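You operate a simulated robot arm through the tools that you are given. There is no shell and no other tool. Be economical: measure what you need, move in short steps, check, and stop when the job is done.

You are at the controls of a simulated two-armed robot. One attempt, no reset.

JOB
On the top of chest two, fold the striped cloth in half, so that its two long edges meet.

The check looks at the end state, three seconds after you hand in, the way a careful person would. Anything else that was tipped, shoved, dropped, spilled or broken makes it a failure. Flat cloth is picked up by pressing the open fingertips on it (5 to 10 N) and closing them slowly along it; thin cloth reads only 2 to 8 mm in the jaws.

ROBOT AND FRAMES
Two 7-joint arms with two-finger parallel grippers on one trunk, on a base that drives. Base frame: it is fixed to the floor where the robot stands at the start and does not move with it; the origin is under the middle of the robot, x ahead of it, y to its left, z up; the surface under the hand at the start is at about z = 0.483. Lengths are in m, angles in rad, forces in N, time in s.
The left shoulder is at the start at [0.07, 0.163, 0.795], the right one opposite. With the tool pointing down near the work surface each hand reaches from about 0.4 to 0.88 m from the robot's upright axis, wherever it stands, measured 20 degrees to its own side. Places, roughly: top of chest two [0.7, -0.1, 0.5]. Payload 3.43 kg a hand.
The tool frame of a hand sits at the grasp point between the pads (the TCP): z along the fingers, y along the line on which they close. The tips reach 0.034 m beyond it. Largest opening 0.128 m; finger width 0.024, thickness 0.012; the body of the gripper, 0.048 by 0.13 m, starts 0.096 m behind the TCP.
Orientation is that of the tool frame in the base frame, as [roll, pitch, yaw] about the fixed x, y, z axes, in that order (R = Rz(yaw) Ry(pitch) Rx(roll)). With the fingers straight down and closing along the base's y, the tool's x points along the base's -x, its y along +y and its z along -z.

CONTROLS
- The arms move only by the tool step_arm. It takes "left_plan", "right_plan" or both (then of equal length, played together; a hand with none holds still); each is text: rows parted by semicolons, each of 7 numbers parted by spaces: the shift along the tool's x, y, z in units of 100 mm (1.0 is 100 mm), then the turn, a rotation vector about the tool's x, y, z in units of 60 degrees (1.0 is 60 degrees), then the gripper command, from -1 (fully open) to 1 (shut), values between in proportion. In form: x y z wx wy wz claw; .... A call has 1 to 20 rows; each row is the pose to reach, as a shift and turn from the pose commanded when the call began, along the tool's axes at that moment. A call with a number of a shift or a turn outside -1 to 1 is refused whole. Each row takes 0.2 s and may step no farther than 0.05 m and 0.15 rad from the row before; otherwise, or with a gripper value out of range, the whole call is refused. A pose out of reach is approached as far as the arm can. The call stops where the force on the tool passes 40 N (or 10 N more than at its start, if that is more) or the arm is blocked; 0.2 s more then pass. Each finger travels about 0.153 m/s and halts on what it meets, pressing with about 42 N; the grip force reading is that of the motor and also rises with nothing between the fingers. The clock runs only during rows and for 0.2 s after the last one: add rows that repeat a pose to give the fingers time. The reply holds the time, the measured pose of the TCP, the force on the tool along the base axes, the opening and the grip force, in the units named above and with some noise, with the torque about the TCP (base axes, N m) and any sound that the robot's microphone picked up.
- Cameras (640 x 400 px; columns grow to the right, rows downward): "scene" is now at [0.1295, -0.0047, 1.0079]; the picture's right is [-0.07, -1.00, 0.00], its down [-0.71, 0.05, -0.70] and it looks along [0.70, -0.05, -0.71] (base axes); focal length 290 px, centre (320, 200). "left" rides on the left gripper at [0.076, 0.011, -0.16] in its tool frame; the picture's right is [-0.15, 0.99, 0.00], its down [-0.88, -0.13, -0.46] and it looks along [-0.45, -0.07, 0.89] (tool axes); focal length 234 px, centre (320, 200). "right" rides on the right gripper at [0.076, -0.011, -0.16] in its tool frame; the picture's right is [0.15, 0.99, 0.00], its down [-0.88, 0.13, -0.46] and it looks along [-0.45, 0.07, 0.89] (tool axes); focal length 234 px, centre (320, 200). There is no depth. A picture from a camera that has moved, and an enlarged one, comes with that camera's place and axes in the base frame and with its lens.
- camera(camera): a new picture of that camera. The clock stands still meanwhile.
- lift_body(by): slides the trunk up (or, below 0, down) by that many m; the arms and the scene camera ride with it, the base frame stays. It gives what a move gives, with no picture.
- roll_base(legs): drives the robot by 1 to 6 legs, each [ahead, left, turn to the left] in m, m and rad, along the robot's own axes; the way and the turn of a leg run together, so that a leg with both is an arc; at most 1.5 m and 3.142 rad a leg. The arms and the cameras ride along, it lands a little off, and it stops where it bumps. It gives what a move gives.
- head_to(pan, tilt): turns the head with the scene camera to pan (to the left, within 1.501 rad either way) and tilt (down, from -0.506 to 1.204), counted from straight ahead of the robot. It gives what a move gives.
- close_up(camera, box): a new picture of the part [left, top, right, bottom] of that camera's present view, enlarged. The clock stands still meanwhile.
- finish_job(): hands the job in; it is judged then, once.

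Go step by step. Nothing tells you exact positions but the pictures and the camera data: compare them with the known pose of the tool, close in by small moves and look again before you grip or let go. The budget is 120 turns and 88 pictures, counting those below and the enlarged ones. Unless the task says otherwise, let go and move clear before handing in, and close with one line.

The tools are called after "Request:" as name(argument=value, ...) on one line, values as JSON. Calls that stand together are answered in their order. step_arm: Moves the arms, as the interface text tells. Its arguments: {"type":"object","properties":{"left_plan":{"type":"string"},"right_plan":{"type":"string"}},"required":[]} The other tools are called the same way: lift_body (by) slides the trunk up or down; roll_base (legs) drives the base; head_to (pan, tilt) turns the head that bears the scene camera; camera (camera) takes a picture; close_up (camera, box) takes an enlarged picture of a part of a camera's view; finish_job () hands the job in.

At the start:

```text
time_s: 0.0
left_tcp_pos: [0.5657, 0.193, 0.6524]
left_ee_rot: [3.141, -0.002, -3.141]
left_ft_force: [-0.6, 0.1, 0.2]
left_moment: [0.0, 0.03, 0.01]
left_gripper_width: 0.1277
left_finger_force: 0.0
right_tcp_pos: [0.5461, -0.3359, 0.6546]
right_ee_rot: [-3.141, 0.0, -3.14]
right_ft_force: [0.0, -0.1, -0.3]
right_moment: [-0.01, -0.02, 0.0]
right_gripper_width: 0.1278
right_finger_force: 0.1
trunk travel left (down, up): [-0.275, 0.665]
robot x, y, heading: [-0.0001, 0.0008, 0.004]
head pan, tilt: [-0.068, 0.789]
```

scene: 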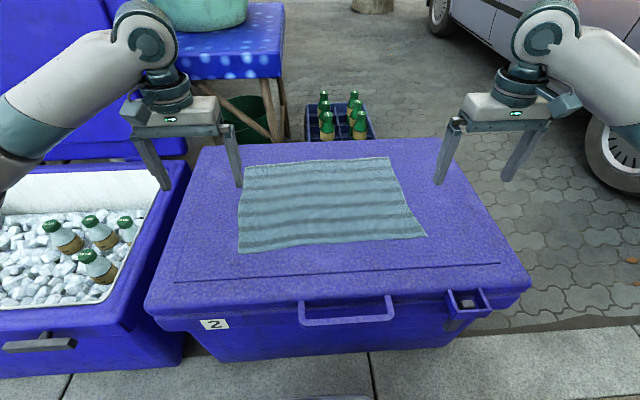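
right: 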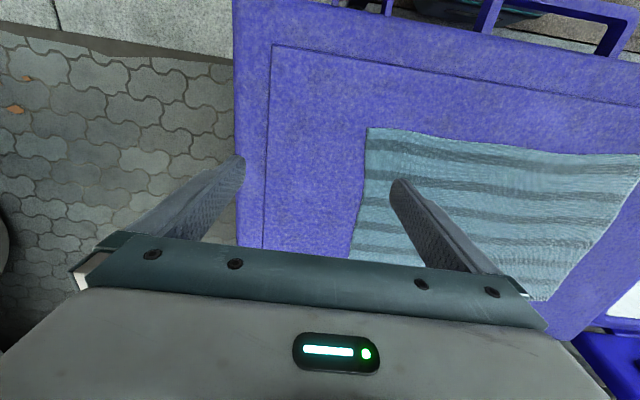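
left: 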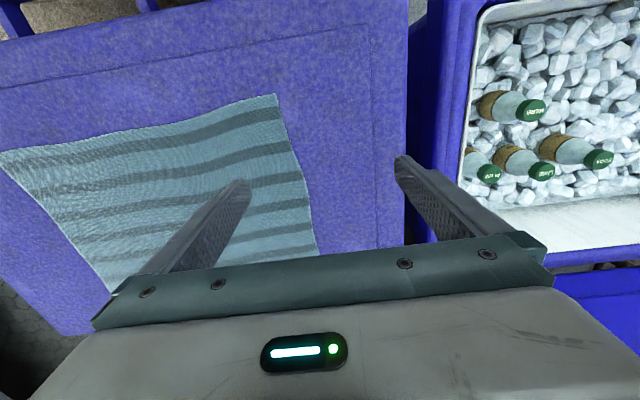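

The striped cloth lies on chest two. I put its corners at about near-left (0.50, 0.14), near-right (0.515, -0.28), far-right (0.81, -0.26) and far-left (0.81, 0.16), with the long edges along y. I'll zoom in to measure them more precisely.

Request:
close_up(camera="scene", box=[220, 140, 444, 280])

Request:
step_arm(left_plan="0 0 0 0 0 0 -1; 0 0 0 0 0 0 -0.5; 0 0 0 0 0 0 -0.5", right_plan="0 0 0 0 0 0 -1; 0 0 0 0 0 0 -0.5; 0 0 0 0 0 0 -0.5")

```text
2.86 times, centred on (332, 210) of scene
camera zoom: at [0.1295, -0.0047, 1.0079], right [-0.07, -1.0, 0.0], down [-0.71, 0.05, -0.7], along [0.7, -0.05, -0.71], focal length 828 px, centre (286, 171)
```

zoom: 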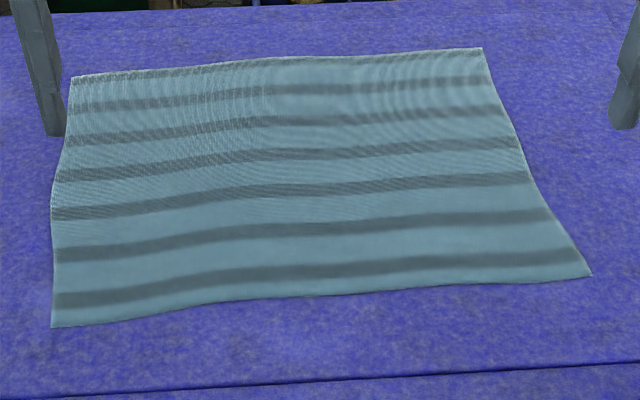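

```text
time_s: 0.8
left_tcp_pos: [0.5659, 0.1934, 0.6522]
left_ee_rot: [3.141, 0.0, -3.141]
left_ft_force: [1.1, -0.1, -0.4]
left_moment: [-0.03, 0.0, 0.01]
left_gripper_width: 0.0964
left_finger_force: 0.1
right_tcp_pos: [0.5463, -0.3356, 0.6527]
right_ee_rot: [3.14, 0.001, 3.141]
right_ft_force: [-0.9, -0.2, -0.6]
right_moment: [-0.03, 0.02, 0.03]
right_gripper_width: 0.0957
right_finger_force: 0.2
trunk travel left (down, up): [-0.275, 0.665]
robot x, y, heading: [-0.0012, -0.0011, 0.001]
head pan, tilt: [-0.068, 0.789]
```

The cloth measures about 0.42 by 0.30 m and is turned about +0.05 rad. I'll bring both open hands over the two near corners, 35 mm in from each corner along the edge, with the fingers closing along the edge.

Request:
step_arm(left_plan="0.12 -0.16 0.2 0 0 -0.01 0; 0.24 -0.32 0.4 0 0 -0.02 0.2; 0.36 -0.48 0.6 0 0 -0.03 0.45; 0.48 -0.64 0.8 0 0 -0.04 0.45; 0.593 -0.809 0.95 0 0 -0.048 0.45; 0.593 -0.809 0.95 0 0 -0.048 0.45", right_plan="0.05 0.2 0.2 0 0 -0.01 0; 0.1 0.4 0.4 0 0 -0.02 0.2; 0.15 0.6 0.6 0 0 -0.03 0.45; 0.2 0.8 0.8 0 0 -0.04 0.45; 0.233 0.951 0.95 0 0 -0.048 0.45; 0.233 0.951 0.95 0 0 -0.048 0.45")

Request:
camera(camera="left")

Request:
camera(camera="right")

Request:
camera(camera="scene")

```text
time_s: 2.2
left_tcp_pos: [0.5087, 0.1131, 0.5561]
left_ee_rot: [-3.14, -0.004, -3.091]
left_ft_force: [-0.6, 0.0, -1.0]
left_moment: [0.03, -0.04, 0.0]
left_gripper_width: 0.0352
left_finger_force: 0.1
right_tcp_pos: [0.522, -0.243, 0.5611]
right_ee_rot: [3.141, 0.001, -3.09]
right_ft_force: [-0.4, 0.0, -0.5]
right_moment: [0.0, 0.02, 0.0]
right_gripper_width: 0.0355
right_finger_force: 0.0
trunk travel left (down, up): [-0.275, 0.665]
robot x, y, heading: [-0.0007, -0.0044, -0.001]
head pan, tilt: [-0.068, 0.789]
```

```text
83 pictures are left
camera left: at [0.4332, 0.1214, 0.7161], right [0.1, 1.0, 0.0], down [0.89, -0.09, 0.45], along [0.45, -0.04, -0.89], focal length 234 px, centre (320, 200)
```

left: 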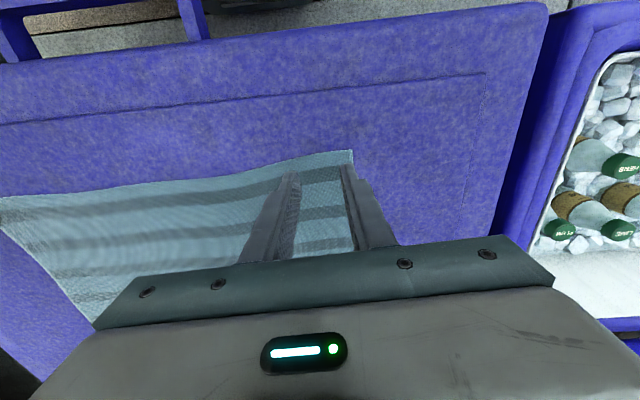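

```text
82 pictures are left
camera right: at [0.4473, -0.257, 0.7183], right [-0.2, 0.98, 0.0], down [0.87, 0.18, 0.46], along [0.45, 0.09, -0.89], focal length 234 px, centre (320, 200)
```

right: 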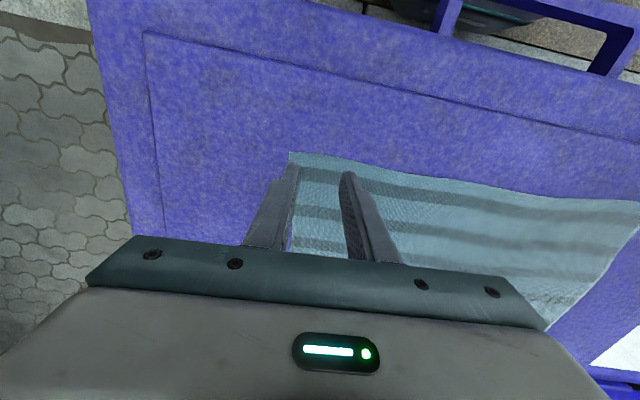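

```text
81 pictures are left
camera scene: at [0.1296, -0.0047, 1.0079], right [-0.07, -1.0, 0.0], down [-0.71, 0.05, -0.7], along [0.7, -0.05, -0.71], focal length 290 px, centre (320, 200)
```

scene: 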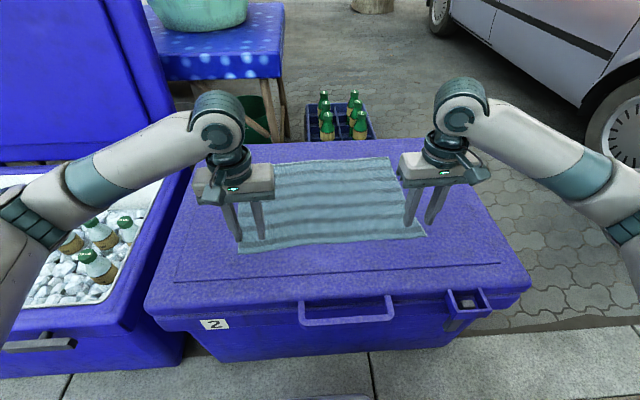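

The wrist cameras agree with my corner estimates. Next I'll lower both hands until the fingertips just press on the cloth.

Request:
step_arm(left_plan="0 0 0.1 0 0 0 0.45; 0 0 0.2 0 0 0 0.45; 0 0 0.3 0 0 0 0.45; 0 0 0.36 0 0 0 0.45; 0 0 0.39 0 0 0 0.45", right_plan="0 0 0.15 0 0 0 0.45; -0.02 0 0.25 0 0 0 0.45; -0.04 0 0.35 0 0 0 0.45; -0.04 0 0.41 0 0 0 0.45; -0.04 0 0.44 0 0 0 0.45")

```text
time_s: 3.4
left_tcp_pos: [0.5082, 0.113, 0.52]
left_ee_rot: [3.14, 0.002, -3.091]
left_ft_force: [0.2, 0.1, -0.2]
left_moment: [0.02, 0.01, 0.01]
left_gripper_width: 0.0352
left_finger_force: 0.1
right_tcp_pos: [0.5271, -0.2417, 0.5193]
right_ee_rot: [-3.14, 0.009, -3.092]
right_ft_force: [-2.0, -5.7, 32.3]
right_moment: [0.18, 0.26, 0.14]
right_gripper_width: 0.035
right_finger_force: 0.1
trunk travel left (down, up): [-0.275, 0.665]
robot x, y, heading: [-0.0005, 0.0005, -0.0]
head pan, tilt: [-0.068, 0.789]
```

The right hand presses at 32 N and the left isn't touching yet. I'll ease the right up a little and lower the left.

Request:
step_arm(left_plan="0 0 0.01 0 0 0 0.45; 0 0 0.02 0 0 0 0.45", right_plan="0 0 -0.01 0 0 0 0.45; 0 0 -0.02 0 0 0 0.45")

```text
time_s: 4.0
left_tcp_pos: [0.5064, 0.113, 0.5199]
left_ee_rot: [-3.139, 0.002, -3.091]
left_ft_force: [-2.9, -1.4, 13.1]
left_moment: [-0.02, 0.05, -0.01]
left_gripper_width: 0.0352
left_finger_force: 0.0
right_tcp_pos: [0.527, -0.2411, 0.5191]
right_ee_rot: [-3.14, 0.006, -3.092]
right_ft_force: [6.4, -4.2, 28.6]
right_moment: [0.18, -0.03, -0.04]
right_gripper_width: 0.0341
right_finger_force: 0.1
trunk travel left (down, up): [-0.275, 0.665]
robot x, y, heading: [0.0008, -0.0008, -0.003]
head pan, tilt: [-0.068, 0.789]
```

Request:
step_arm(left_plan="0 0 -0.005 0 0 0 0.45; 0 0 -0.005 0 0 0 0.45", right_plan="0 0 -0.02 0 0 0 0.45; 0 0 -0.03 0 0 0 0.45")

```text
time_s: 4.6
left_tcp_pos: [0.5082, 0.1117, 0.5194]
left_ee_rot: [-3.141, 0.004, -3.092]
left_ft_force: [-5.2, -0.1, 24.6]
left_moment: [-0.06, 0.1, -0.01]
left_gripper_width: 0.0351
left_finger_force: 0.0
right_tcp_pos: [0.5254, -0.2409, 0.5197]
right_ee_rot: [-3.14, -0.002, -3.088]
right_ft_force: [0.6, -0.8, 4.7]
right_moment: [0.08, -0.02, 0.0]
right_gripper_width: 0.0351
right_finger_force: 0.1
trunk travel left (down, up): [-0.275, 0.665]
robot x, y, heading: [0.0018, -0.0, -0.002]
head pan, tilt: [-0.068, 0.789]
```

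Request:
step_arm(left_plan="0 0 -0.01 0 0 0 0.45; 0 0 -0.013 0 0 0 0.45; 0 0 -0.013 0 0 0 0.45", right_plan="0 0 0.0 0 0 0 0.45; 0 0 0.003 0 0 0 0.45; 0 0 0.003 0 0 0 0.45")

```text
time_s: 5.4
left_tcp_pos: [0.5074, 0.1121, 0.5191]
left_ee_rot: [-3.141, 0.001, -3.091]
left_ft_force: [-0.7, -0.5, 17.2]
left_moment: [-0.14, -0.01, 0.01]
left_gripper_width: 0.0353
left_finger_force: 0.1
right_tcp_pos: [0.5271, -0.2421, 0.5192]
right_ee_rot: [3.141, 0.001, -3.092]
right_ft_force: [0.3, -0.5, 0.6]
right_moment: [-0.02, 0.02, 0.02]
right_gripper_width: 0.0352
right_finger_force: 0.1
trunk travel left (down, up): [-0.275, 0.665]
robot x, y, heading: [0.0012, -0.0022, 0.001]
head pan, tilt: [-0.068, 0.789]
```

Request:
step_arm(left_plan="0 0 -0.008 0 0 0 0.45; 0 0 -0.008 0 0 0 0.45; 0 0 -0.008 0 0 0 0.45", right_plan="0 0 0.007 0 0 0 0.45; 0 0 0.007 0 0 0 0.45; 0 0 0.007 0 0 0 0.45")

```text
time_s: 6.2
left_tcp_pos: [0.5074, 0.1134, 0.5201]
left_ee_rot: [-3.141, 0.001, -3.091]
left_ft_force: [-1.2, -2.0, 6.8]
left_moment: [-0.09, -0.02, -0.02]
left_gripper_width: 0.0353
left_finger_force: 0.2
right_tcp_pos: [0.5266, -0.241, 0.5195]
right_ee_rot: [-3.14, 0.002, -3.09]
right_ft_force: [-1.4, -0.6, 3.4]
right_moment: [0.04, 0.04, 0.03]
right_gripper_width: 0.0351
right_finger_force: 0.0
trunk travel left (down, up): [-0.275, 0.665]
robot x, y, heading: [0.0003, -0.0011, -0.001]
head pan, tilt: [-0.068, 0.789]
```

Both hands now press gently, the left at about 7 N and the right at 3 N. I'll add a touch on the right and close slowly.

Request:
step_arm(left_plan="0 0 0 0 0 0 0.45; 0 0 0 0 0 0 0.5; 0 0 0 0 0 0 0.55; 0 0 0 0 0 0 0.6; 0 0 0 0 0 0 0.65; 0 0 0 0 0 0 0.7; 0 0 0 0 0 0 0.75; 0 0 0 0 0 0 0.8; 0 0 0 0 0 0 0.85; 0 0 0 0 0 0 0.9; 0 0 0 0 0 0 0.95; 0 0 0 0 0 0 1; 0 0 0 0 0 0 1", right_plan="0 0 0.005 0 0 0 0.45; 0 0 0.005 0 0 0 0.5; 0 0 0.005 0 0 0 0.55; 0 0 0.005 0 0 0 0.6; 0 0 0.005 0 0 0 0.65; 0 0 0.005 0 0 0 0.7; 0 0 0.005 0 0 0 0.75; 0 0 0.005 0 0 0 0.8; 0 0 0.005 0 0 0 0.85; 0 0 0.005 0 0 0 0.9; 0 0 0.005 0 0 0 0.95; 0 0 0.005 0 0 0 1; 0 0 0.005 0 0 0 1")

Request:
camera(camera="left")

Request:
camera(camera="right")

```text
time_s: 9.0
left_tcp_pos: [0.5077, 0.1132, 0.5202]
left_ee_rot: [3.141, 0.001, -3.09]
left_ft_force: [-0.3, 0.4, 0.0]
left_moment: [-0.01, -0.02, -0.02]
left_gripper_width: 0.0
left_finger_force: 33.1
right_tcp_pos: [0.5253, -0.2411, 0.5193]
right_ee_rot: [-3.138, 0.003, -3.091]
right_ft_force: [0.5, 0.6, 18.3]
right_moment: [0.05, -0.03, -0.01]
right_gripper_width: 0.0
right_finger_force: 32.5
trunk travel left (down, up): [-0.275, 0.665]
robot x, y, heading: [0.0024, 0.002, -0.002]
head pan, tilt: [-0.068, 0.789]
```

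```text
80 pictures are left
camera left: at [0.4315, 0.1214, 0.6793], right [0.1, 1.0, 0.0], down [0.89, -0.09, 0.46], along [0.45, -0.04, -0.89], focal length 234 px, centre (320, 200)
```

left: 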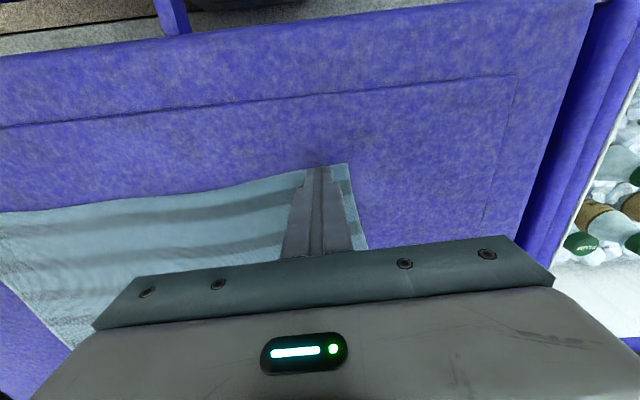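

```text
79 pictures are left
camera right: at [0.4505, -0.2557, 0.6774], right [-0.2, 0.98, 0.0], down [0.87, 0.18, 0.46], along [0.45, 0.09, -0.89], focal length 234 px, centre (320, 200)
```

right: 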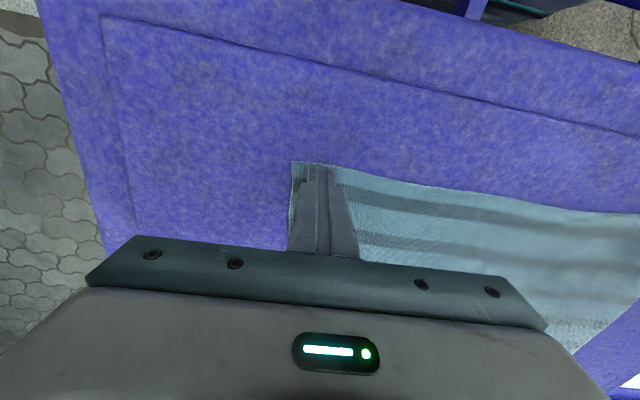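

Both jaws closed on nothing, because the press faded or drifted while they closed. I'll lift slightly, reopen and press again with tighter force control.

Request:
step_arm(left_plan="0 0 -0.1 0 0 0 1; 0 0 -0.1 0 0 0 0.4; 0 0 -0.1 0 0 0 0.4; 0 0 -0.02 0 0 0 0.4; 0 0 0.008 0 0 0 0.4; 0 0 0.008 0 0 0 0.4; 0 0 0.008 0 0 0 0.4", right_plan="0 0 -0.1 0 0 0 1; 0 0 -0.1 0 0 0 0.4; 0 0 -0.1 0 0 0 0.4; 0 0 -0.02 0 0 0 0.4; 0 0 0.003 0 0 0 0.4; 0 0 0.003 0 0 0 0.4; 0 0 0.003 0 0 0 0.4")

```text
time_s: 10.6
left_tcp_pos: [0.5075, 0.1129, 0.5186]
left_ee_rot: [-3.14, 0.0, -3.09]
left_ft_force: [0.3, 2.0, 5.9]
left_moment: [0.02, -0.03, -0.01]
left_gripper_width: 0.0383
left_finger_force: 0.1
right_tcp_pos: [0.5261, -0.2417, 0.5193]
right_ee_rot: [-3.141, 0.002, -3.091]
right_ft_force: [1.0, 0.1, 7.8]
right_moment: [0.03, -0.05, -0.02]
right_gripper_width: 0.0385
right_finger_force: 0.1
trunk travel left (down, up): [-0.275, 0.665]
robot x, y, heading: [0.0015, -0.0005, 0.004]
head pan, tilt: [-0.068, 0.789]
```

Request:
step_arm(left_plan="0 0 0.002 0 0 0 0.44; 0 0 0.002 0 0 0 0.48; 0 0 0.003 0 0 0 0.52; 0 0 0.003 0 0 0 0.56; 0 0 0.003 0 0 0 0.6", right_plan="0 0 0 0 0 0 0.44; 0 0 0 0 0 0 0.48; 0 0 0 0 0 0 0.52; 0 0 0 0 0 0 0.56; 0 0 0 0 0 0 0.6")

Request:
close_up(camera="left", box=[240, 140, 400, 240])

Request:
close_up(camera="right", box=[240, 140, 400, 240])

```text
time_s: 11.8
left_tcp_pos: [0.5066, 0.1124, 0.5189]
left_ee_rot: [3.141, 0.002, -3.091]
left_ft_force: [0.5, 0.8, 11.9]
left_moment: [-0.04, -0.04, 0.0]
left_gripper_width: 0.0237
left_finger_force: 0.0
right_tcp_pos: [0.5255, -0.2423, 0.5189]
right_ee_rot: [-3.14, 0.001, -3.09]
right_ft_force: [0.3, 0.0, 9.1]
right_moment: [0.02, -0.02, -0.01]
right_gripper_width: 0.024
right_finger_force: 0.1
trunk travel left (down, up): [-0.275, 0.665]
robot x, y, heading: [0.0009, 0.0012, 0.003]
head pan, tilt: [-0.068, 0.789]
```

```text
4.00 times, centred on (320, 190) of left
camera zoom: at [0.4308, 0.1212, 0.6787], right [0.1, 1.0, 0.0], down [0.89, -0.09, 0.46], along [0.45, -0.04, -0.89], focal length 937 px, centre (320, 240)
```

zoom: 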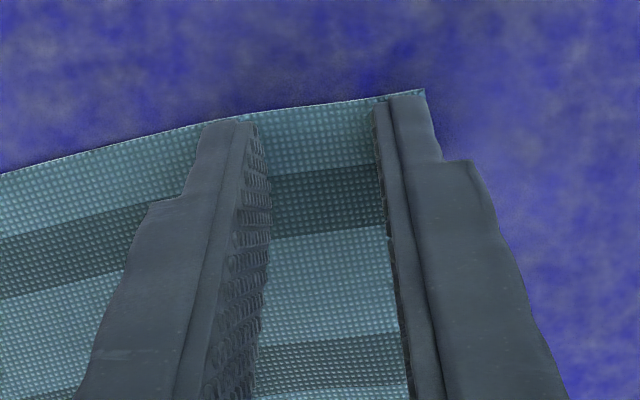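

```text
4.00 times, centred on (320, 190) of right
camera zoom: at [0.4505, -0.2562, 0.6775], right [-0.2, 0.98, 0.0], down [0.87, 0.18, 0.46], along [0.45, 0.09, -0.89], focal length 937 px, centre (320, 240)
```

zoom: 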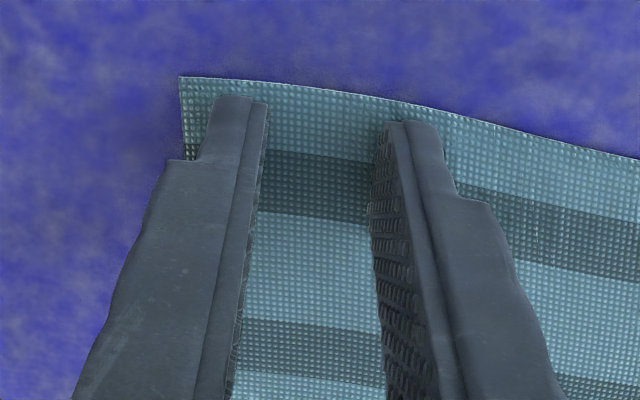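

The press is steady at about 10 N on both hands. I'll keep closing slowly.

Request:
step_arm(left_plan="0 0 0 0 0 0 0.64; 0 0 0 0 0 0 0.68; 0 0 0 0 0 0 0.72; 0 0 0 0 0 0 0.76; 0 0 0 0 0 0 0.8; 0 0 0 0 0 0 0.84", right_plan="0 0 0.001 0 0 0 0.64; 0 0 0.001 0 0 0 0.68; 0 0 0.001 0 0 0 0.72; 0 0 0.001 0 0 0 0.76; 0 0 0.001 0 0 0 0.8; 0 0 0.001 0 0 0 0.84")

Request:
close_up(camera="left", box=[240, 140, 400, 240])

Request:
close_up(camera="right", box=[240, 140, 400, 240])

```text
time_s: 13.2
left_tcp_pos: [0.5072, 0.1129, 0.5186]
left_ee_rot: [-3.141, 0.002, -3.091]
left_ft_force: [-0.3, -0.6, 11.3]
left_moment: [0.01, -0.02, 0.0]
left_gripper_width: 0.008
left_finger_force: 0.2
right_tcp_pos: [0.5263, -0.2415, 0.5188]
right_ee_rot: [-3.141, 0.001, -3.092]
right_ft_force: [-0.4, -0.1, 14.3]
right_moment: [0.01, -0.08, 0.02]
right_gripper_width: 0.0081
right_finger_force: 0.0
trunk travel left (down, up): [-0.275, 0.665]
robot x, y, heading: [-0.0023, 0.002, 0.002]
head pan, tilt: [-0.068, 0.789]
```

```text
4.00 times, centred on (320, 190) of left
camera zoom: at [0.4306, 0.1212, 0.6786], right [0.1, 1.0, 0.0], down [0.89, -0.09, 0.46], along [0.45, -0.04, -0.89], focal length 937 px, centre (320, 240)
```

zoom: 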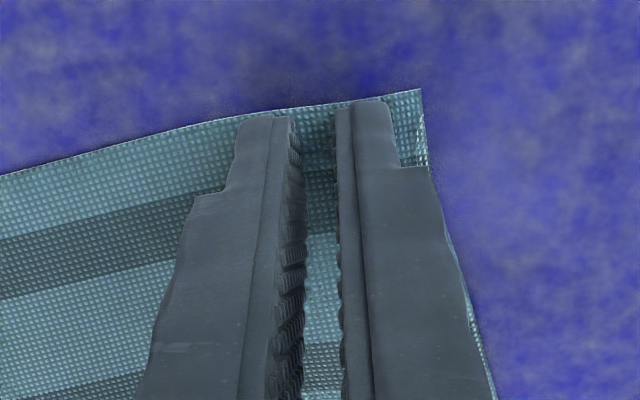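

```text
4.00 times, centred on (320, 190) of right
camera zoom: at [0.4503, -0.2563, 0.6774], right [-0.2, 0.98, 0.0], down [0.87, 0.18, 0.46], along [0.45, 0.09, -0.89], focal length 937 px, centre (320, 240)
```

zoom: 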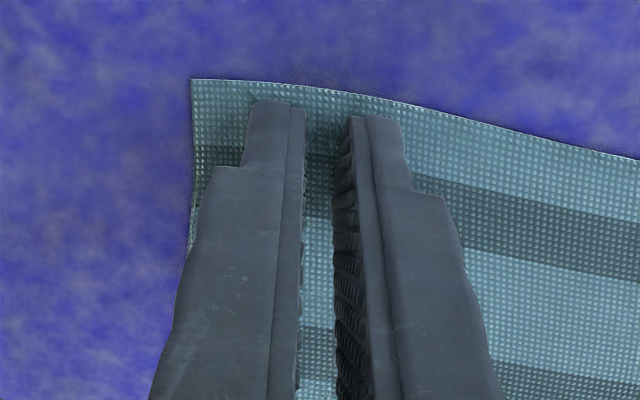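

Request:
step_arm(left_plan="0 0 0 0 0 0 0.88; 0 0 0 0 0 0 0.92; 0 0 0 0 0 0 0.96; 0 0 0 0 0 0 1; 0 0 0 0 0 0 1", right_plan="0 0 0.0 0 0 0 0.88; 0 0 0 0 0 0 0.92; 0 0 0 0 0 0 0.96; 0 0 0 0 0 0 1; 0 0 0 0 0 0 1")

Request:
close_up(camera="left", box=[240, 140, 400, 240])

Request:
close_up(camera="right", box=[240, 140, 400, 240])

```text
time_s: 14.4
left_tcp_pos: [0.5066, 0.1131, 0.5186]
left_ee_rot: [-3.141, 0.002, -3.092]
left_ft_force: [0.1, 1.0, 10.6]
left_moment: [-0.04, -0.01, 0.0]
left_gripper_width: 0.0001
left_finger_force: 33.1
right_tcp_pos: [0.5258, -0.2417, 0.5189]
right_ee_rot: [-3.14, 0.002, -3.091]
right_ft_force: [-1.1, 0.1, 15.5]
right_moment: [0.01, -0.06, -0.04]
right_gripper_width: 0.0001
right_finger_force: 33.2
trunk travel left (down, up): [-0.275, 0.665]
robot x, y, heading: [-0.0035, 0.0007, 0.003]
head pan, tilt: [-0.068, 0.789]
```

```text
4.00 times, centred on (320, 190) of left
camera zoom: at [0.4306, 0.1214, 0.6786], right [0.1, 1.0, 0.0], down [0.89, -0.09, 0.46], along [0.45, -0.04, -0.89], focal length 937 px, centre (320, 240)
```

zoom: 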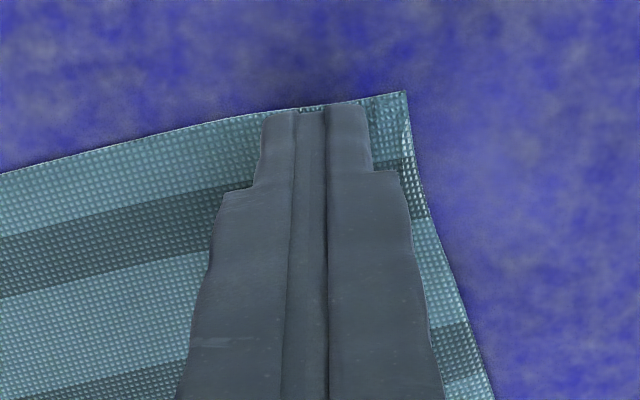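

```text
4.00 times, centred on (320, 190) of right
camera zoom: at [0.4503, -0.2562, 0.6774], right [-0.2, 0.98, 0.0], down [0.87, 0.18, 0.46], along [0.45, 0.09, -0.89], focal length 937 px, centre (320, 240)
```

zoom: 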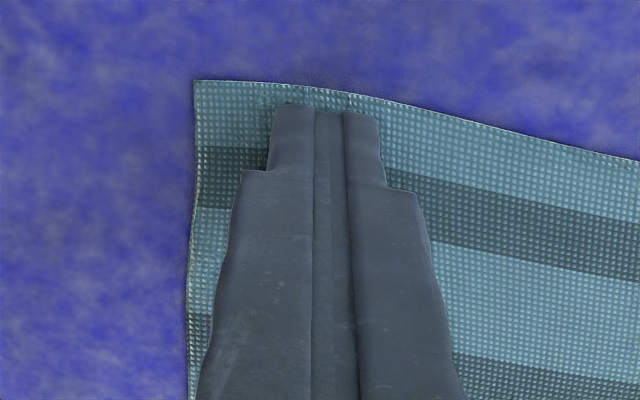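

Request:
step_arm(left_plan="0 0 -0.1 0 0 0 1; 0 0 -0.25 0 0 0 1", right_plan="0 0 -0.1 0 0 0 1; 0 0 -0.25 0 0 0 1")

Request:
camera(camera="scene")

```text
time_s: 15.0
left_tcp_pos: [0.5066, 0.1118, 0.5432]
left_ee_rot: [3.141, -0.003, -3.092]
left_ft_force: [1.1, 1.0, -0.3]
left_moment: [0.03, 0.02, -0.02]
left_gripper_width: 0.0001
left_finger_force: 33.0
right_tcp_pos: [0.527, -0.2404, 0.5433]
right_ee_rot: [-3.14, 0.0, -3.091]
right_ft_force: [0.2, -0.2, -0.2]
right_moment: [0.0, 0.0, 0.01]
right_gripper_width: 0.0001
right_finger_force: 32.8
trunk travel left (down, up): [-0.275, 0.665]
robot x, y, heading: [0.0003, -0.0012, 0.002]
head pan, tilt: [-0.068, 0.789]
```

```text
72 pictures are left
camera scene: at [0.1296, -0.0047, 1.0077], right [-0.07, -1.0, 0.0], down [-0.71, 0.05, -0.7], along [0.7, -0.05, -0.71], focal length 290 px, centre (320, 200)
```

scene: 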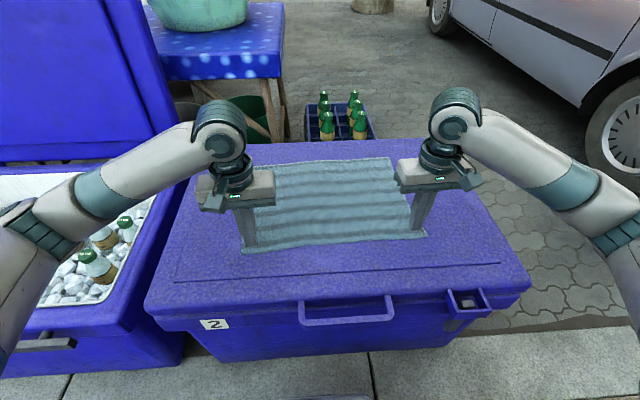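

Nothing was gripped: a short span of cloth just slips under the fingers. I'll try a wider opening of about 90 mm, which buckles more easily, with the hands set further in from the corners.

Request:
step_arm(left_plan="-0.02 -0.13 0 0 0 0 0.3; -0.03 -0.26 0 0 0 0 -0.4; -0.03 -0.26 0 0 0 0 -0.4; -0.03 -0.26 0.15 0 0 0 -0.4; -0.03 -0.26 0.23 0 0 0 -0.4; -0.03 -0.26 0.253 0 0 0 -0.4; -0.03 -0.26 0.253 0 0 0 -0.4; -0.03 -0.26 0.253 0 0 0 -0.4", right_plan="0 0.13 0 0 0 0 0.3; 0 0.26 0 0 0 0 -0.4; 0 0.26 0 0 0 0 -0.4; 0 0.26 0.15 0 0 0 -0.4; 0 0.26 0.23 0 0 0 -0.4; 0 0.26 0.25 0 0 0 -0.4; 0 0.26 0.25 0 0 0 -0.4; 0 0.26 0.25 0 0 0 -0.4")

Request:
camera(camera="left")

Request:
camera(camera="right")

```text
time_s: 16.8
left_tcp_pos: [0.511, 0.0866, 0.519]
left_ee_rot: [3.141, 0.001, -3.09]
left_ft_force: [0.8, -0.5, 5.0]
left_moment: [0.01, -0.06, 0.02]
left_gripper_width: 0.0895
left_finger_force: 0.0
right_tcp_pos: [0.5252, -0.2158, 0.5186]
right_ee_rot: [3.141, 0.005, -3.091]
right_ft_force: [0.0, -0.3, 15.8]
right_moment: [0.19, -0.01, 0.04]
right_gripper_width: 0.0896
right_finger_force: 0.0
trunk travel left (down, up): [-0.275, 0.665]
robot x, y, heading: [-0.0057, -0.0019, -0.001]
head pan, tilt: [-0.068, 0.789]
```

```text
71 pictures are left
camera left: at [0.4349, 0.0951, 0.6788], right [0.1, 1.0, 0.0], down [0.89, -0.08, 0.46], along [0.45, -0.04, -0.89], focal length 234 px, centre (320, 200)
```

left: 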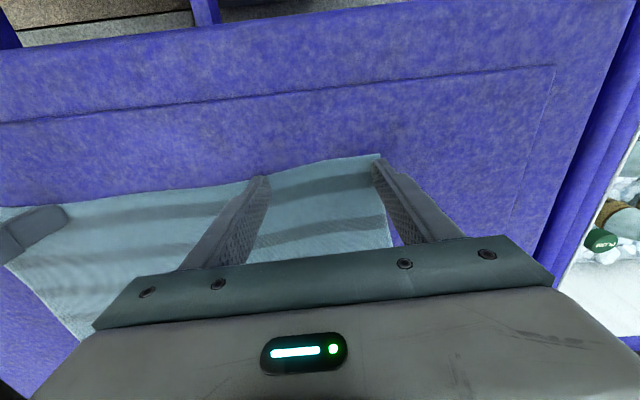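

```text
70 pictures are left
camera right: at [0.4495, -0.23, 0.6773], right [-0.2, 0.98, 0.0], down [0.87, 0.17, 0.46], along [0.45, 0.09, -0.89], focal length 234 px, centre (320, 200)
```

right: 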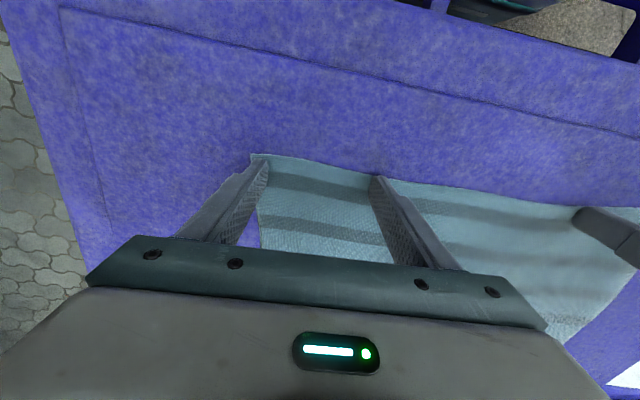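

The outer fingers sit half off the cloth. I'll lift, narrow the opening to about 72 mm and press again.

Request:
step_arm(left_plan="0 0 -0.08 0 0 0 -0.4; 0.01 -0.03 -0.08 0 0 0 -0.12; 0.01 -0.03 -0.08 0 0 0 -0.12; 0.01 -0.03 -0.02 0 0 0 -0.12; 0.01 -0.03 0.003 0 0 0 -0.12; 0.01 -0.03 0.003 0 0 0 -0.12; 0.01 -0.03 0.003 0 0 0 -0.12", right_plan="0 0 -0.08 0 0 0 -0.4; 0 0.03 -0.08 0 0 0 -0.12; 0 0.03 -0.08 0 0 0 -0.12; 0 0.03 -0.02 0 0 0 -0.12; 0 0.03 -0.006 0 0 0 -0.12; 0 0.03 -0.006 0 0 0 -0.12; 0 0.03 -0.006 0 0 0 -0.12")

Request:
close_up(camera="left", box=[220, 130, 420, 255])

Request:
close_up(camera="right", box=[220, 130, 420, 255])

```text
time_s: 18.4
left_tcp_pos: [0.5104, 0.0835, 0.5194]
left_ee_rot: [-3.141, 0.002, -3.092]
left_ft_force: [2.4, -1.9, 15.2]
left_moment: [0.2, -0.16, -0.04]
left_gripper_width: 0.0715
left_finger_force: 0.0
right_tcp_pos: [0.5254, -0.2148, 0.5199]
right_ee_rot: [-3.141, 0.003, -3.091]
right_ft_force: [0.0, -0.2, 1.5]
right_moment: [0.01, -0.01, 0.0]
right_gripper_width: 0.072
right_finger_force: 0.1
trunk travel left (down, up): [-0.275, 0.665]
robot x, y, heading: [0.0009, -0.0016, 0.002]
head pan, tilt: [-0.068, 0.789]
```

```text
3.20 times, centred on (320, 192) of left
camera zoom: at [0.4344, 0.092, 0.6786], right [0.1, 1.0, 0.0], down [0.89, -0.08, 0.46], along [0.46, -0.04, -0.89], focal length 749 px, centre (320, 224)
```

zoom: 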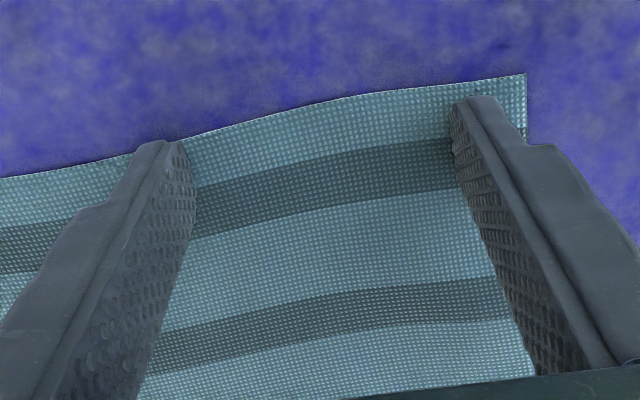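

```text
3.20 times, centred on (320, 192) of right
camera zoom: at [0.4496, -0.2278, 0.678], right [-0.2, 0.98, 0.0], down [0.87, 0.17, 0.46], along [0.45, 0.09, -0.89], focal length 749 px, centre (320, 224)
```

zoom: 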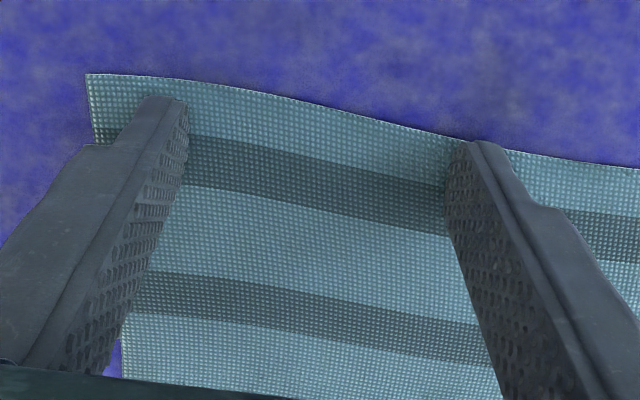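

Placement looks good on both hands. I'll press a bit more on the right and close partway.

Request:
step_arm(left_plan="0 0 -0.003 0 0 0 -0.12; 0 0 -0.003 0 0 0 -0.07; 0 0 -0.003 0 0 0 -0.02; 0 0 -0.003 0 0 0 0.03; 0 0 -0.003 0 0 0 0.08; 0 0 -0.003 0 0 0 0.13; 0 0 -0.003 0 0 0 0.18; 0 0 -0.003 0 0 0 0.23; 0 0 -0.003 0 0 0 0.28", right_plan="0 0 0.008 0 0 0 -0.12; 0 0 0.008 0 0 0 -0.07; 0 0 0.008 0 0 0 -0.02; 0 0 0.008 0 0 0 0.03; 0 0 0.008 0 0 0 0.08; 0 0 0.008 0 0 0 0.13; 0 0 0.008 0 0 0 0.18; 0 0 0.008 0 0 0 0.23; 0 0 0.008 0 0 0 0.28")

Request:
close_up(camera="left", box=[220, 130, 420, 255])

Request:
close_up(camera="right", box=[220, 130, 420, 255])

```text
time_s: 20.4
left_tcp_pos: [0.5095, 0.0843, 0.519]
left_ee_rot: [3.14, -0.001, -3.091]
left_ft_force: [-0.2, -0.8, 7.5]
left_moment: [0.02, -0.02, -0.02]
left_gripper_width: 0.0457
left_finger_force: 0.0
right_tcp_pos: [0.5249, -0.2121, 0.5174]
right_ee_rot: [-3.141, 0.0, -3.091]
right_ft_force: [-0.3, 1.2, 12.9]
right_moment: [0.01, -0.05, 0.0]
right_gripper_width: 0.045
right_finger_force: 0.0
trunk travel left (down, up): [-0.275, 0.665]
robot x, y, heading: [0.0001, 0.0029, -0.002]
head pan, tilt: [-0.068, 0.789]
```

```text
3.20 times, centred on (320, 192) of left
camera zoom: at [0.4337, 0.0925, 0.6789], right [0.1, 1.0, 0.0], down [0.89, -0.09, 0.46], along [0.45, -0.04, -0.89], focal length 749 px, centre (320, 224)
```

zoom: 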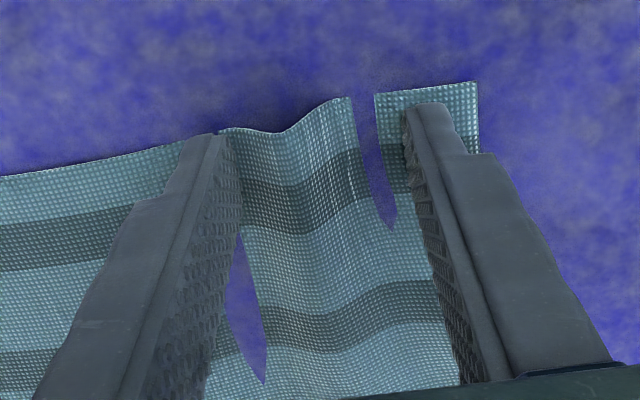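

```text
3.20 times, centred on (320, 192) of right
camera zoom: at [0.449, -0.2271, 0.6775], right [-0.2, 0.98, 0.0], down [0.87, 0.18, 0.46], along [0.45, 0.09, -0.89], focal length 749 px, centre (320, 224)
```

zoom: 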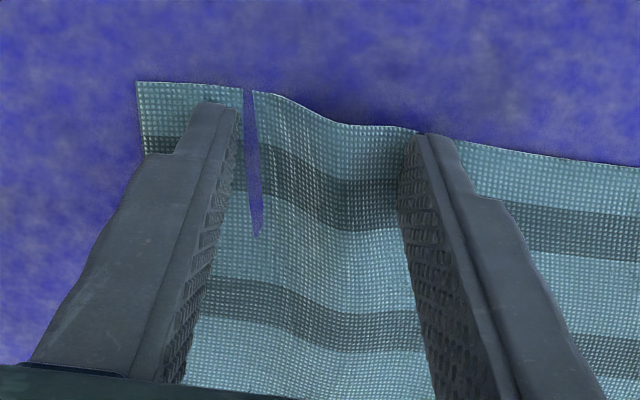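

The cloth is buckling into a ridge in both jaws now. I'll keep closing.

Request:
step_arm(left_plan="0 0 0 0 0 0 0.33; 0 0 0 0 0 0 0.38; 0 0 0 0 0 0 0.43; 0 0 0 0 0 0 0.48; 0 0 0 0 0 0 0.53; 0 0 0 0 0 0 0.58; 0 0 0 0 0 0 0.63; 0 0 0 0 0 0 0.68; 0 0 0 0 0 0 0.73; 0 0 0 0 0 0 0.78; 0 0 0 0 0 0 0.83; 0 0 0 0 0 0 0.88; 0 0 0 0 0 0 0.93; 0 0 0 0 0 0 0.98; 0 0 0 0 0 0 1; 0 0 0 0 0 0 1", right_plan="0 0 0 0 0 0 0.33; 0 0 0 0 0 0 0.38; 0 0 0 0 0 0 0.43; 0 0 0 0 0 0 0.48; 0 0 0 0 0 0 0.53; 0 0 0 0 0 0 0.58; 0 0 0 0 0 0 0.63; 0 0 0 0 0 0 0.68; 0 0 0 0 0 0 0.73; 0 0 0 0 0 0 0.78; 0 0 0 0 0 0 0.83; 0 0 0 0 0 0 0.88; 0 0 0 0 0 0 0.93; 0 0 0 0 0 0 0.98; 0 0 0 0 0 0 1; 0 0 0 0 0 0 1")

Request:
close_up(camera="left", box=[220, 130, 420, 255])

Request:
close_up(camera="right", box=[220, 130, 420, 255])

```text
time_s: 23.8
left_tcp_pos: [0.5098, 0.0844, 0.5178]
left_ee_rot: [3.141, -0.001, -3.092]
left_ft_force: [0.2, -0.4, 7.2]
left_moment: [0.01, -0.02, -0.02]
left_gripper_width: 0.0
left_finger_force: 33.1
right_tcp_pos: [0.5246, -0.2109, 0.5187]
right_ee_rot: [-3.139, 0.003, -3.091]
right_ft_force: [0.1, 2.1, 14.1]
right_moment: [0.07, -0.08, 0.04]
right_gripper_width: 0.0025
right_finger_force: 37.0
trunk travel left (down, up): [-0.275, 0.665]
robot x, y, heading: [-0.002, -0.0009, -0.001]
head pan, tilt: [-0.068, 0.789]
```

```text
3.20 times, centred on (320, 192) of left
camera zoom: at [0.4337, 0.0926, 0.6789], right [0.1, 1.0, 0.0], down [0.89, -0.09, 0.46], along [0.45, -0.04, -0.89], focal length 749 px, centre (320, 224)
```

zoom: 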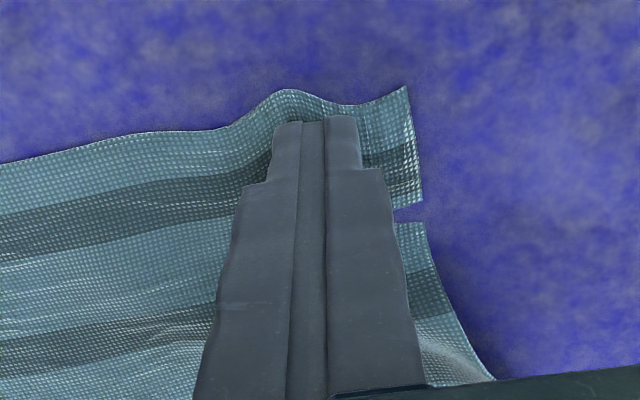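

```text
3.20 times, centred on (320, 192) of right
camera zoom: at [0.449, -0.227, 0.6774], right [-0.2, 0.98, 0.0], down [0.87, 0.18, 0.46], along [0.45, 0.09, -0.89], focal length 749 px, centre (320, 224)
```

zoom: 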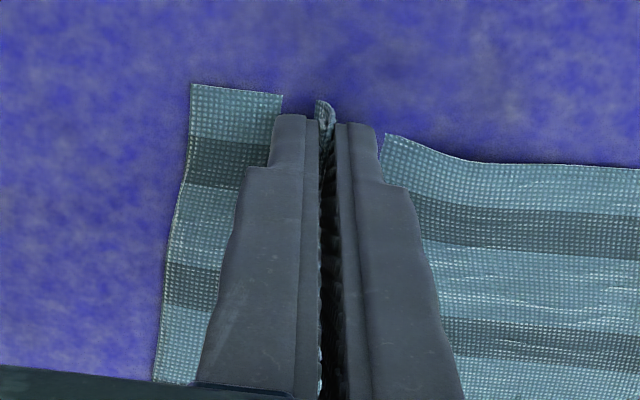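

The right hand has the cloth at 2.5 mm, but the left slipped off. I'll hold the right still, reopen the left above the cloth and look.

Request:
step_arm(left_plan="0 0 -0.1 0 0 0 1; 0 0 -0.1 0 0 0 0.5; 0 0 -0.1 0 0 0 -0.12; 0 0 -0.1 0 0 0 -0.12", right_plan="0 0 0 0 0 0 1; 0 0 0 0 0 0 1; 0 0 0 0 0 0 1; 0 0 0 0 0 0 1")

Request:
camera(camera="left")

```text
time_s: 24.8
left_tcp_pos: [0.5094, 0.0836, 0.5286]
left_ee_rot: [3.141, -0.001, -3.091]
left_ft_force: [-0.7, -0.5, -0.2]
left_moment: [0.01, -0.04, 0.02]
left_gripper_width: 0.0717
left_finger_force: 0.0
right_tcp_pos: [0.525, -0.2114, 0.5188]
right_ee_rot: [-3.14, 0.001, -3.091]
right_ft_force: [-1.5, 1.4, 17.3]
right_moment: [0.05, -0.06, 0.01]
right_gripper_width: 0.0026
right_finger_force: 36.9
trunk travel left (down, up): [-0.275, 0.665]
robot x, y, heading: [-0.0009, 0.0017, -0.004]
head pan, tilt: [-0.068, 0.789]
```

```text
63 pictures are left
camera left: at [0.4338, 0.0921, 0.6883], right [0.1, 1.0, 0.0], down [0.89, -0.09, 0.46], along [0.45, -0.04, -0.89], focal length 234 px, centre (320, 200)
```

left: 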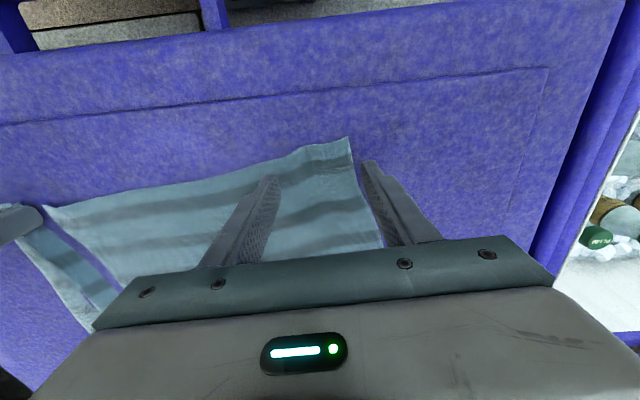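

The left corner has been drawn in to about (0.48, 0.113), with the edge turned locally. I'll re-place the left hand with a slight extra yaw and press harder.

Request:
step_arm(left_plan="0.02 -0.1 0 0 0 -0.1 -0.12; 0.034 -0.193 0 0 0 -0.19 -0.12; 0.034 -0.193 0.05 0 0 -0.19 -0.12; 0.034 -0.193 0.09 0 0 -0.19 -0.12; 0.034 -0.193 0.106 0 0 -0.19 -0.12; 0.034 -0.193 0.106 0 0 -0.19 -0.12; 0.034 -0.193 0.106 0 0 -0.19 -0.12", right_plan="0 0 0 0 0 0 1; 0 0 0 0 0 0 1; 0 0 0 0 0 0 1; 0 0 0 0 0 0 1; 0 0 0 0 0 0 1; 0 0 0 0 0 0 1; 0 0 0 0 0 0 1")

Request:
close_up(camera="left", box=[220, 130, 420, 255])

```text
time_s: 26.4
left_tcp_pos: [0.5079, 0.0658, 0.5192]
left_ee_rot: [-3.14, 0.003, -2.892]
left_ft_force: [-1.5, 4.4, 26.5]
left_moment: [0.28, 0.1, -0.01]
left_gripper_width: 0.0716
left_finger_force: 0.0
right_tcp_pos: [0.5239, -0.2129, 0.5195]
right_ee_rot: [-3.141, 0.0, -3.093]
right_ft_force: [1.6, -0.3, 6.0]
right_moment: [0.02, -0.11, 0.04]
right_gripper_width: 0.0027
right_finger_force: 37.0
trunk travel left (down, up): [-0.275, 0.665]
robot x, y, heading: [0.0001, -0.0028, 0.005]
head pan, tilt: [-0.068, 0.789]
```

```text
3.20 times, centred on (320, 192) of left
camera zoom: at [0.4312, 0.0581, 0.6784], right [-0.1, 0.99, 0.0], down [0.88, 0.09, 0.46], along [0.46, 0.05, -0.89], focal length 749 px, centre (320, 224)
```

zoom: 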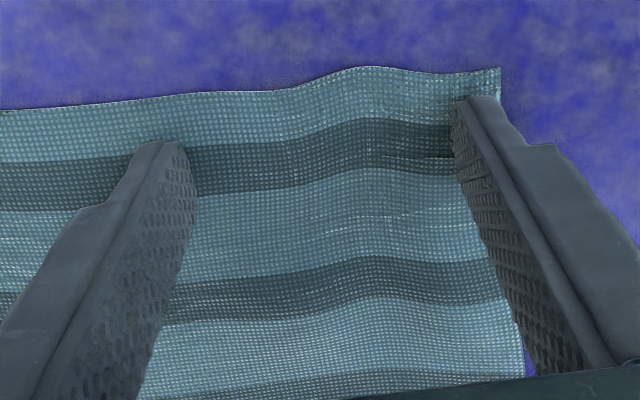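

Request:
step_arm(left_plan="0 0 -0.05 0 0 0 -0.12; 0.07 0 -0.05 0 0 0 -0.12; 0.07 0 -0.02 0 0 0 -0.12; 0.07 0 -0.007 0 0 0 -0.12; 0.07 0 -0.007 0 0 0 -0.12; 0.07 0 -0.007 0 0 0 -0.12")

```text
time_s: 27.8
left_tcp_pos: [0.4995, 0.0632, 0.5184]
left_ee_rot: [3.142, 0.0, -2.893]
left_ft_force: [-2.6, -0.6, 10.0]
left_moment: [-0.12, 0.01, -0.02]
left_gripper_width: 0.0715
left_finger_force: 0.0
right_tcp_pos: [0.5245, -0.213, 0.5182]
right_ee_rot: [-3.139, 0.002, -3.091]
right_ft_force: [-0.9, 0.9, 11.7]
right_moment: [0.04, -0.08, 0.01]
right_gripper_width: 0.0025
right_finger_force: 37.2
trunk travel left (down, up): [-0.275, 0.665]
robot x, y, heading: [-0.0002, 0.0013, 0.001]
head pan, tilt: [-0.068, 0.789]
```

Request:
step_arm(left_plan="0 0 0.004 0 0 0 -0.07; 0 0 0.004 0 0 0 -0.02; 0 0 0.004 0 0 0 0.03; 0 0 0.004 0 0 0 0.08; 0 0 0.004 0 0 0 0.13; 0 0 0.004 0 0 0 0.18; 0 0 0.004 0 0 0 0.23; 0 0 0.004 0 0 0 0.28; 0 0 0.004 0 0 0 0.33; 0 0 0.004 0 0 0 0.38; 0 0 0.004 0 0 0 0.43; 0 0 0.004 0 0 0 0.48; 0 0 0.004 0 0 0 0.53; 0 0 0.004 0 0 0 0.58")

Request:
close_up(camera="left", box=[220, 130, 420, 255])

```text
time_s: 30.8
left_tcp_pos: [0.5, 0.0633, 0.5196]
left_ee_rot: [3.139, 0.001, -2.892]
left_ft_force: [0.0, -2.1, 20.3]
left_moment: [-0.23, -0.1, -0.03]
left_gripper_width: 0.0269
left_finger_force: 0.0
right_tcp_pos: [0.5248, -0.2129, 0.5198]
right_ee_rot: [-3.141, 0.002, -3.091]
right_ft_force: [-0.8, 4.3, 6.8]
right_moment: [0.11, -0.05, 0.09]
right_gripper_width: 0.0028
right_finger_force: 37.3
trunk travel left (down, up): [-0.275, 0.665]
robot x, y, heading: [0.0011, 0.001, -0.001]
head pan, tilt: [-0.068, 0.789]
```

```text
3.20 times, centred on (320, 192) of left
camera zoom: at [0.4246, 0.0563, 0.6785], right [-0.1, 0.99, 0.0], down [0.88, 0.09, 0.46], along [0.45, 0.05, -0.89], focal length 749 px, centre (320, 224)
```

zoom: 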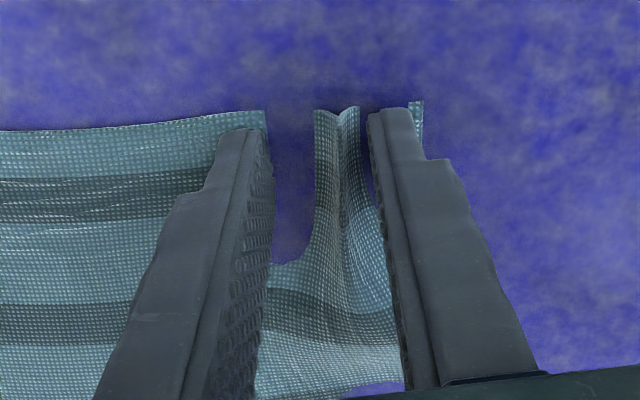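

A good tall ridge is standing between the left fingers, so I'll finish closing.

Request:
step_arm(left_plan="0 0 -0.003 0 0 0 0.63; 0 0 -0.003 0 0 0 0.68; 0 0 -0.003 0 0 0 0.73; 0 0 -0.003 0 0 0 0.78; 0 0 -0.003 0 0 0 0.83; 0 0 -0.003 0 0 0 0.88; 0 0 -0.003 0 0 0 0.93; 0 0 -0.003 0 0 0 0.98; 0 0 -0.003 0 0 0 1; 0 0 -0.003 0 0 0 1")

Request:
close_up(camera="left", box=[220, 130, 420, 255])

```text
time_s: 33.0
left_tcp_pos: [0.5005, 0.0623, 0.5184]
left_ee_rot: [-3.141, 0.002, -2.892]
left_ft_force: [1.7, -2.4, 18.0]
left_moment: [-0.13, -0.1, -0.01]
left_gripper_width: 0.0025
left_finger_force: 37.6
right_tcp_pos: [0.5244, -0.2119, 0.5192]
right_ee_rot: [3.141, 0.001, -3.093]
right_ft_force: [-1.7, 4.5, 8.2]
right_moment: [0.13, 0.04, 0.05]
right_gripper_width: 0.0029
right_finger_force: 36.9
trunk travel left (down, up): [-0.275, 0.665]
robot x, y, heading: [-0.0016, -0.0005, -0.003]
head pan, tilt: [-0.068, 0.789]
```

```text
3.20 times, centred on (320, 192) of left
camera zoom: at [0.4246, 0.056, 0.6786], right [-0.1, 0.99, 0.0], down [0.88, 0.09, 0.46], along [0.45, 0.05, -0.89], focal length 749 px, centre (320, 224)
```

zoom: 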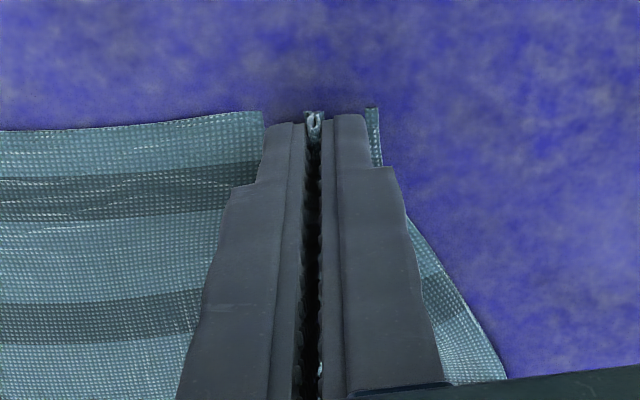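

Both hands hold the cloth at about 2.5 mm each. I'll check the whole scene before lifting.

Request:
camera(camera="scene")

```text
59 pictures are left
camera scene: at [0.1278, -0.0046, 1.0082], right [-0.07, -1.0, 0.0], down [-0.71, 0.05, -0.71], along [0.7, -0.05, -0.71], focal length 290 px, centre (320, 200)
```

scene: 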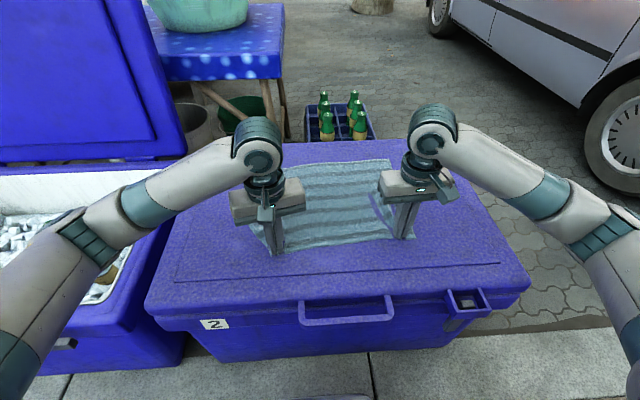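

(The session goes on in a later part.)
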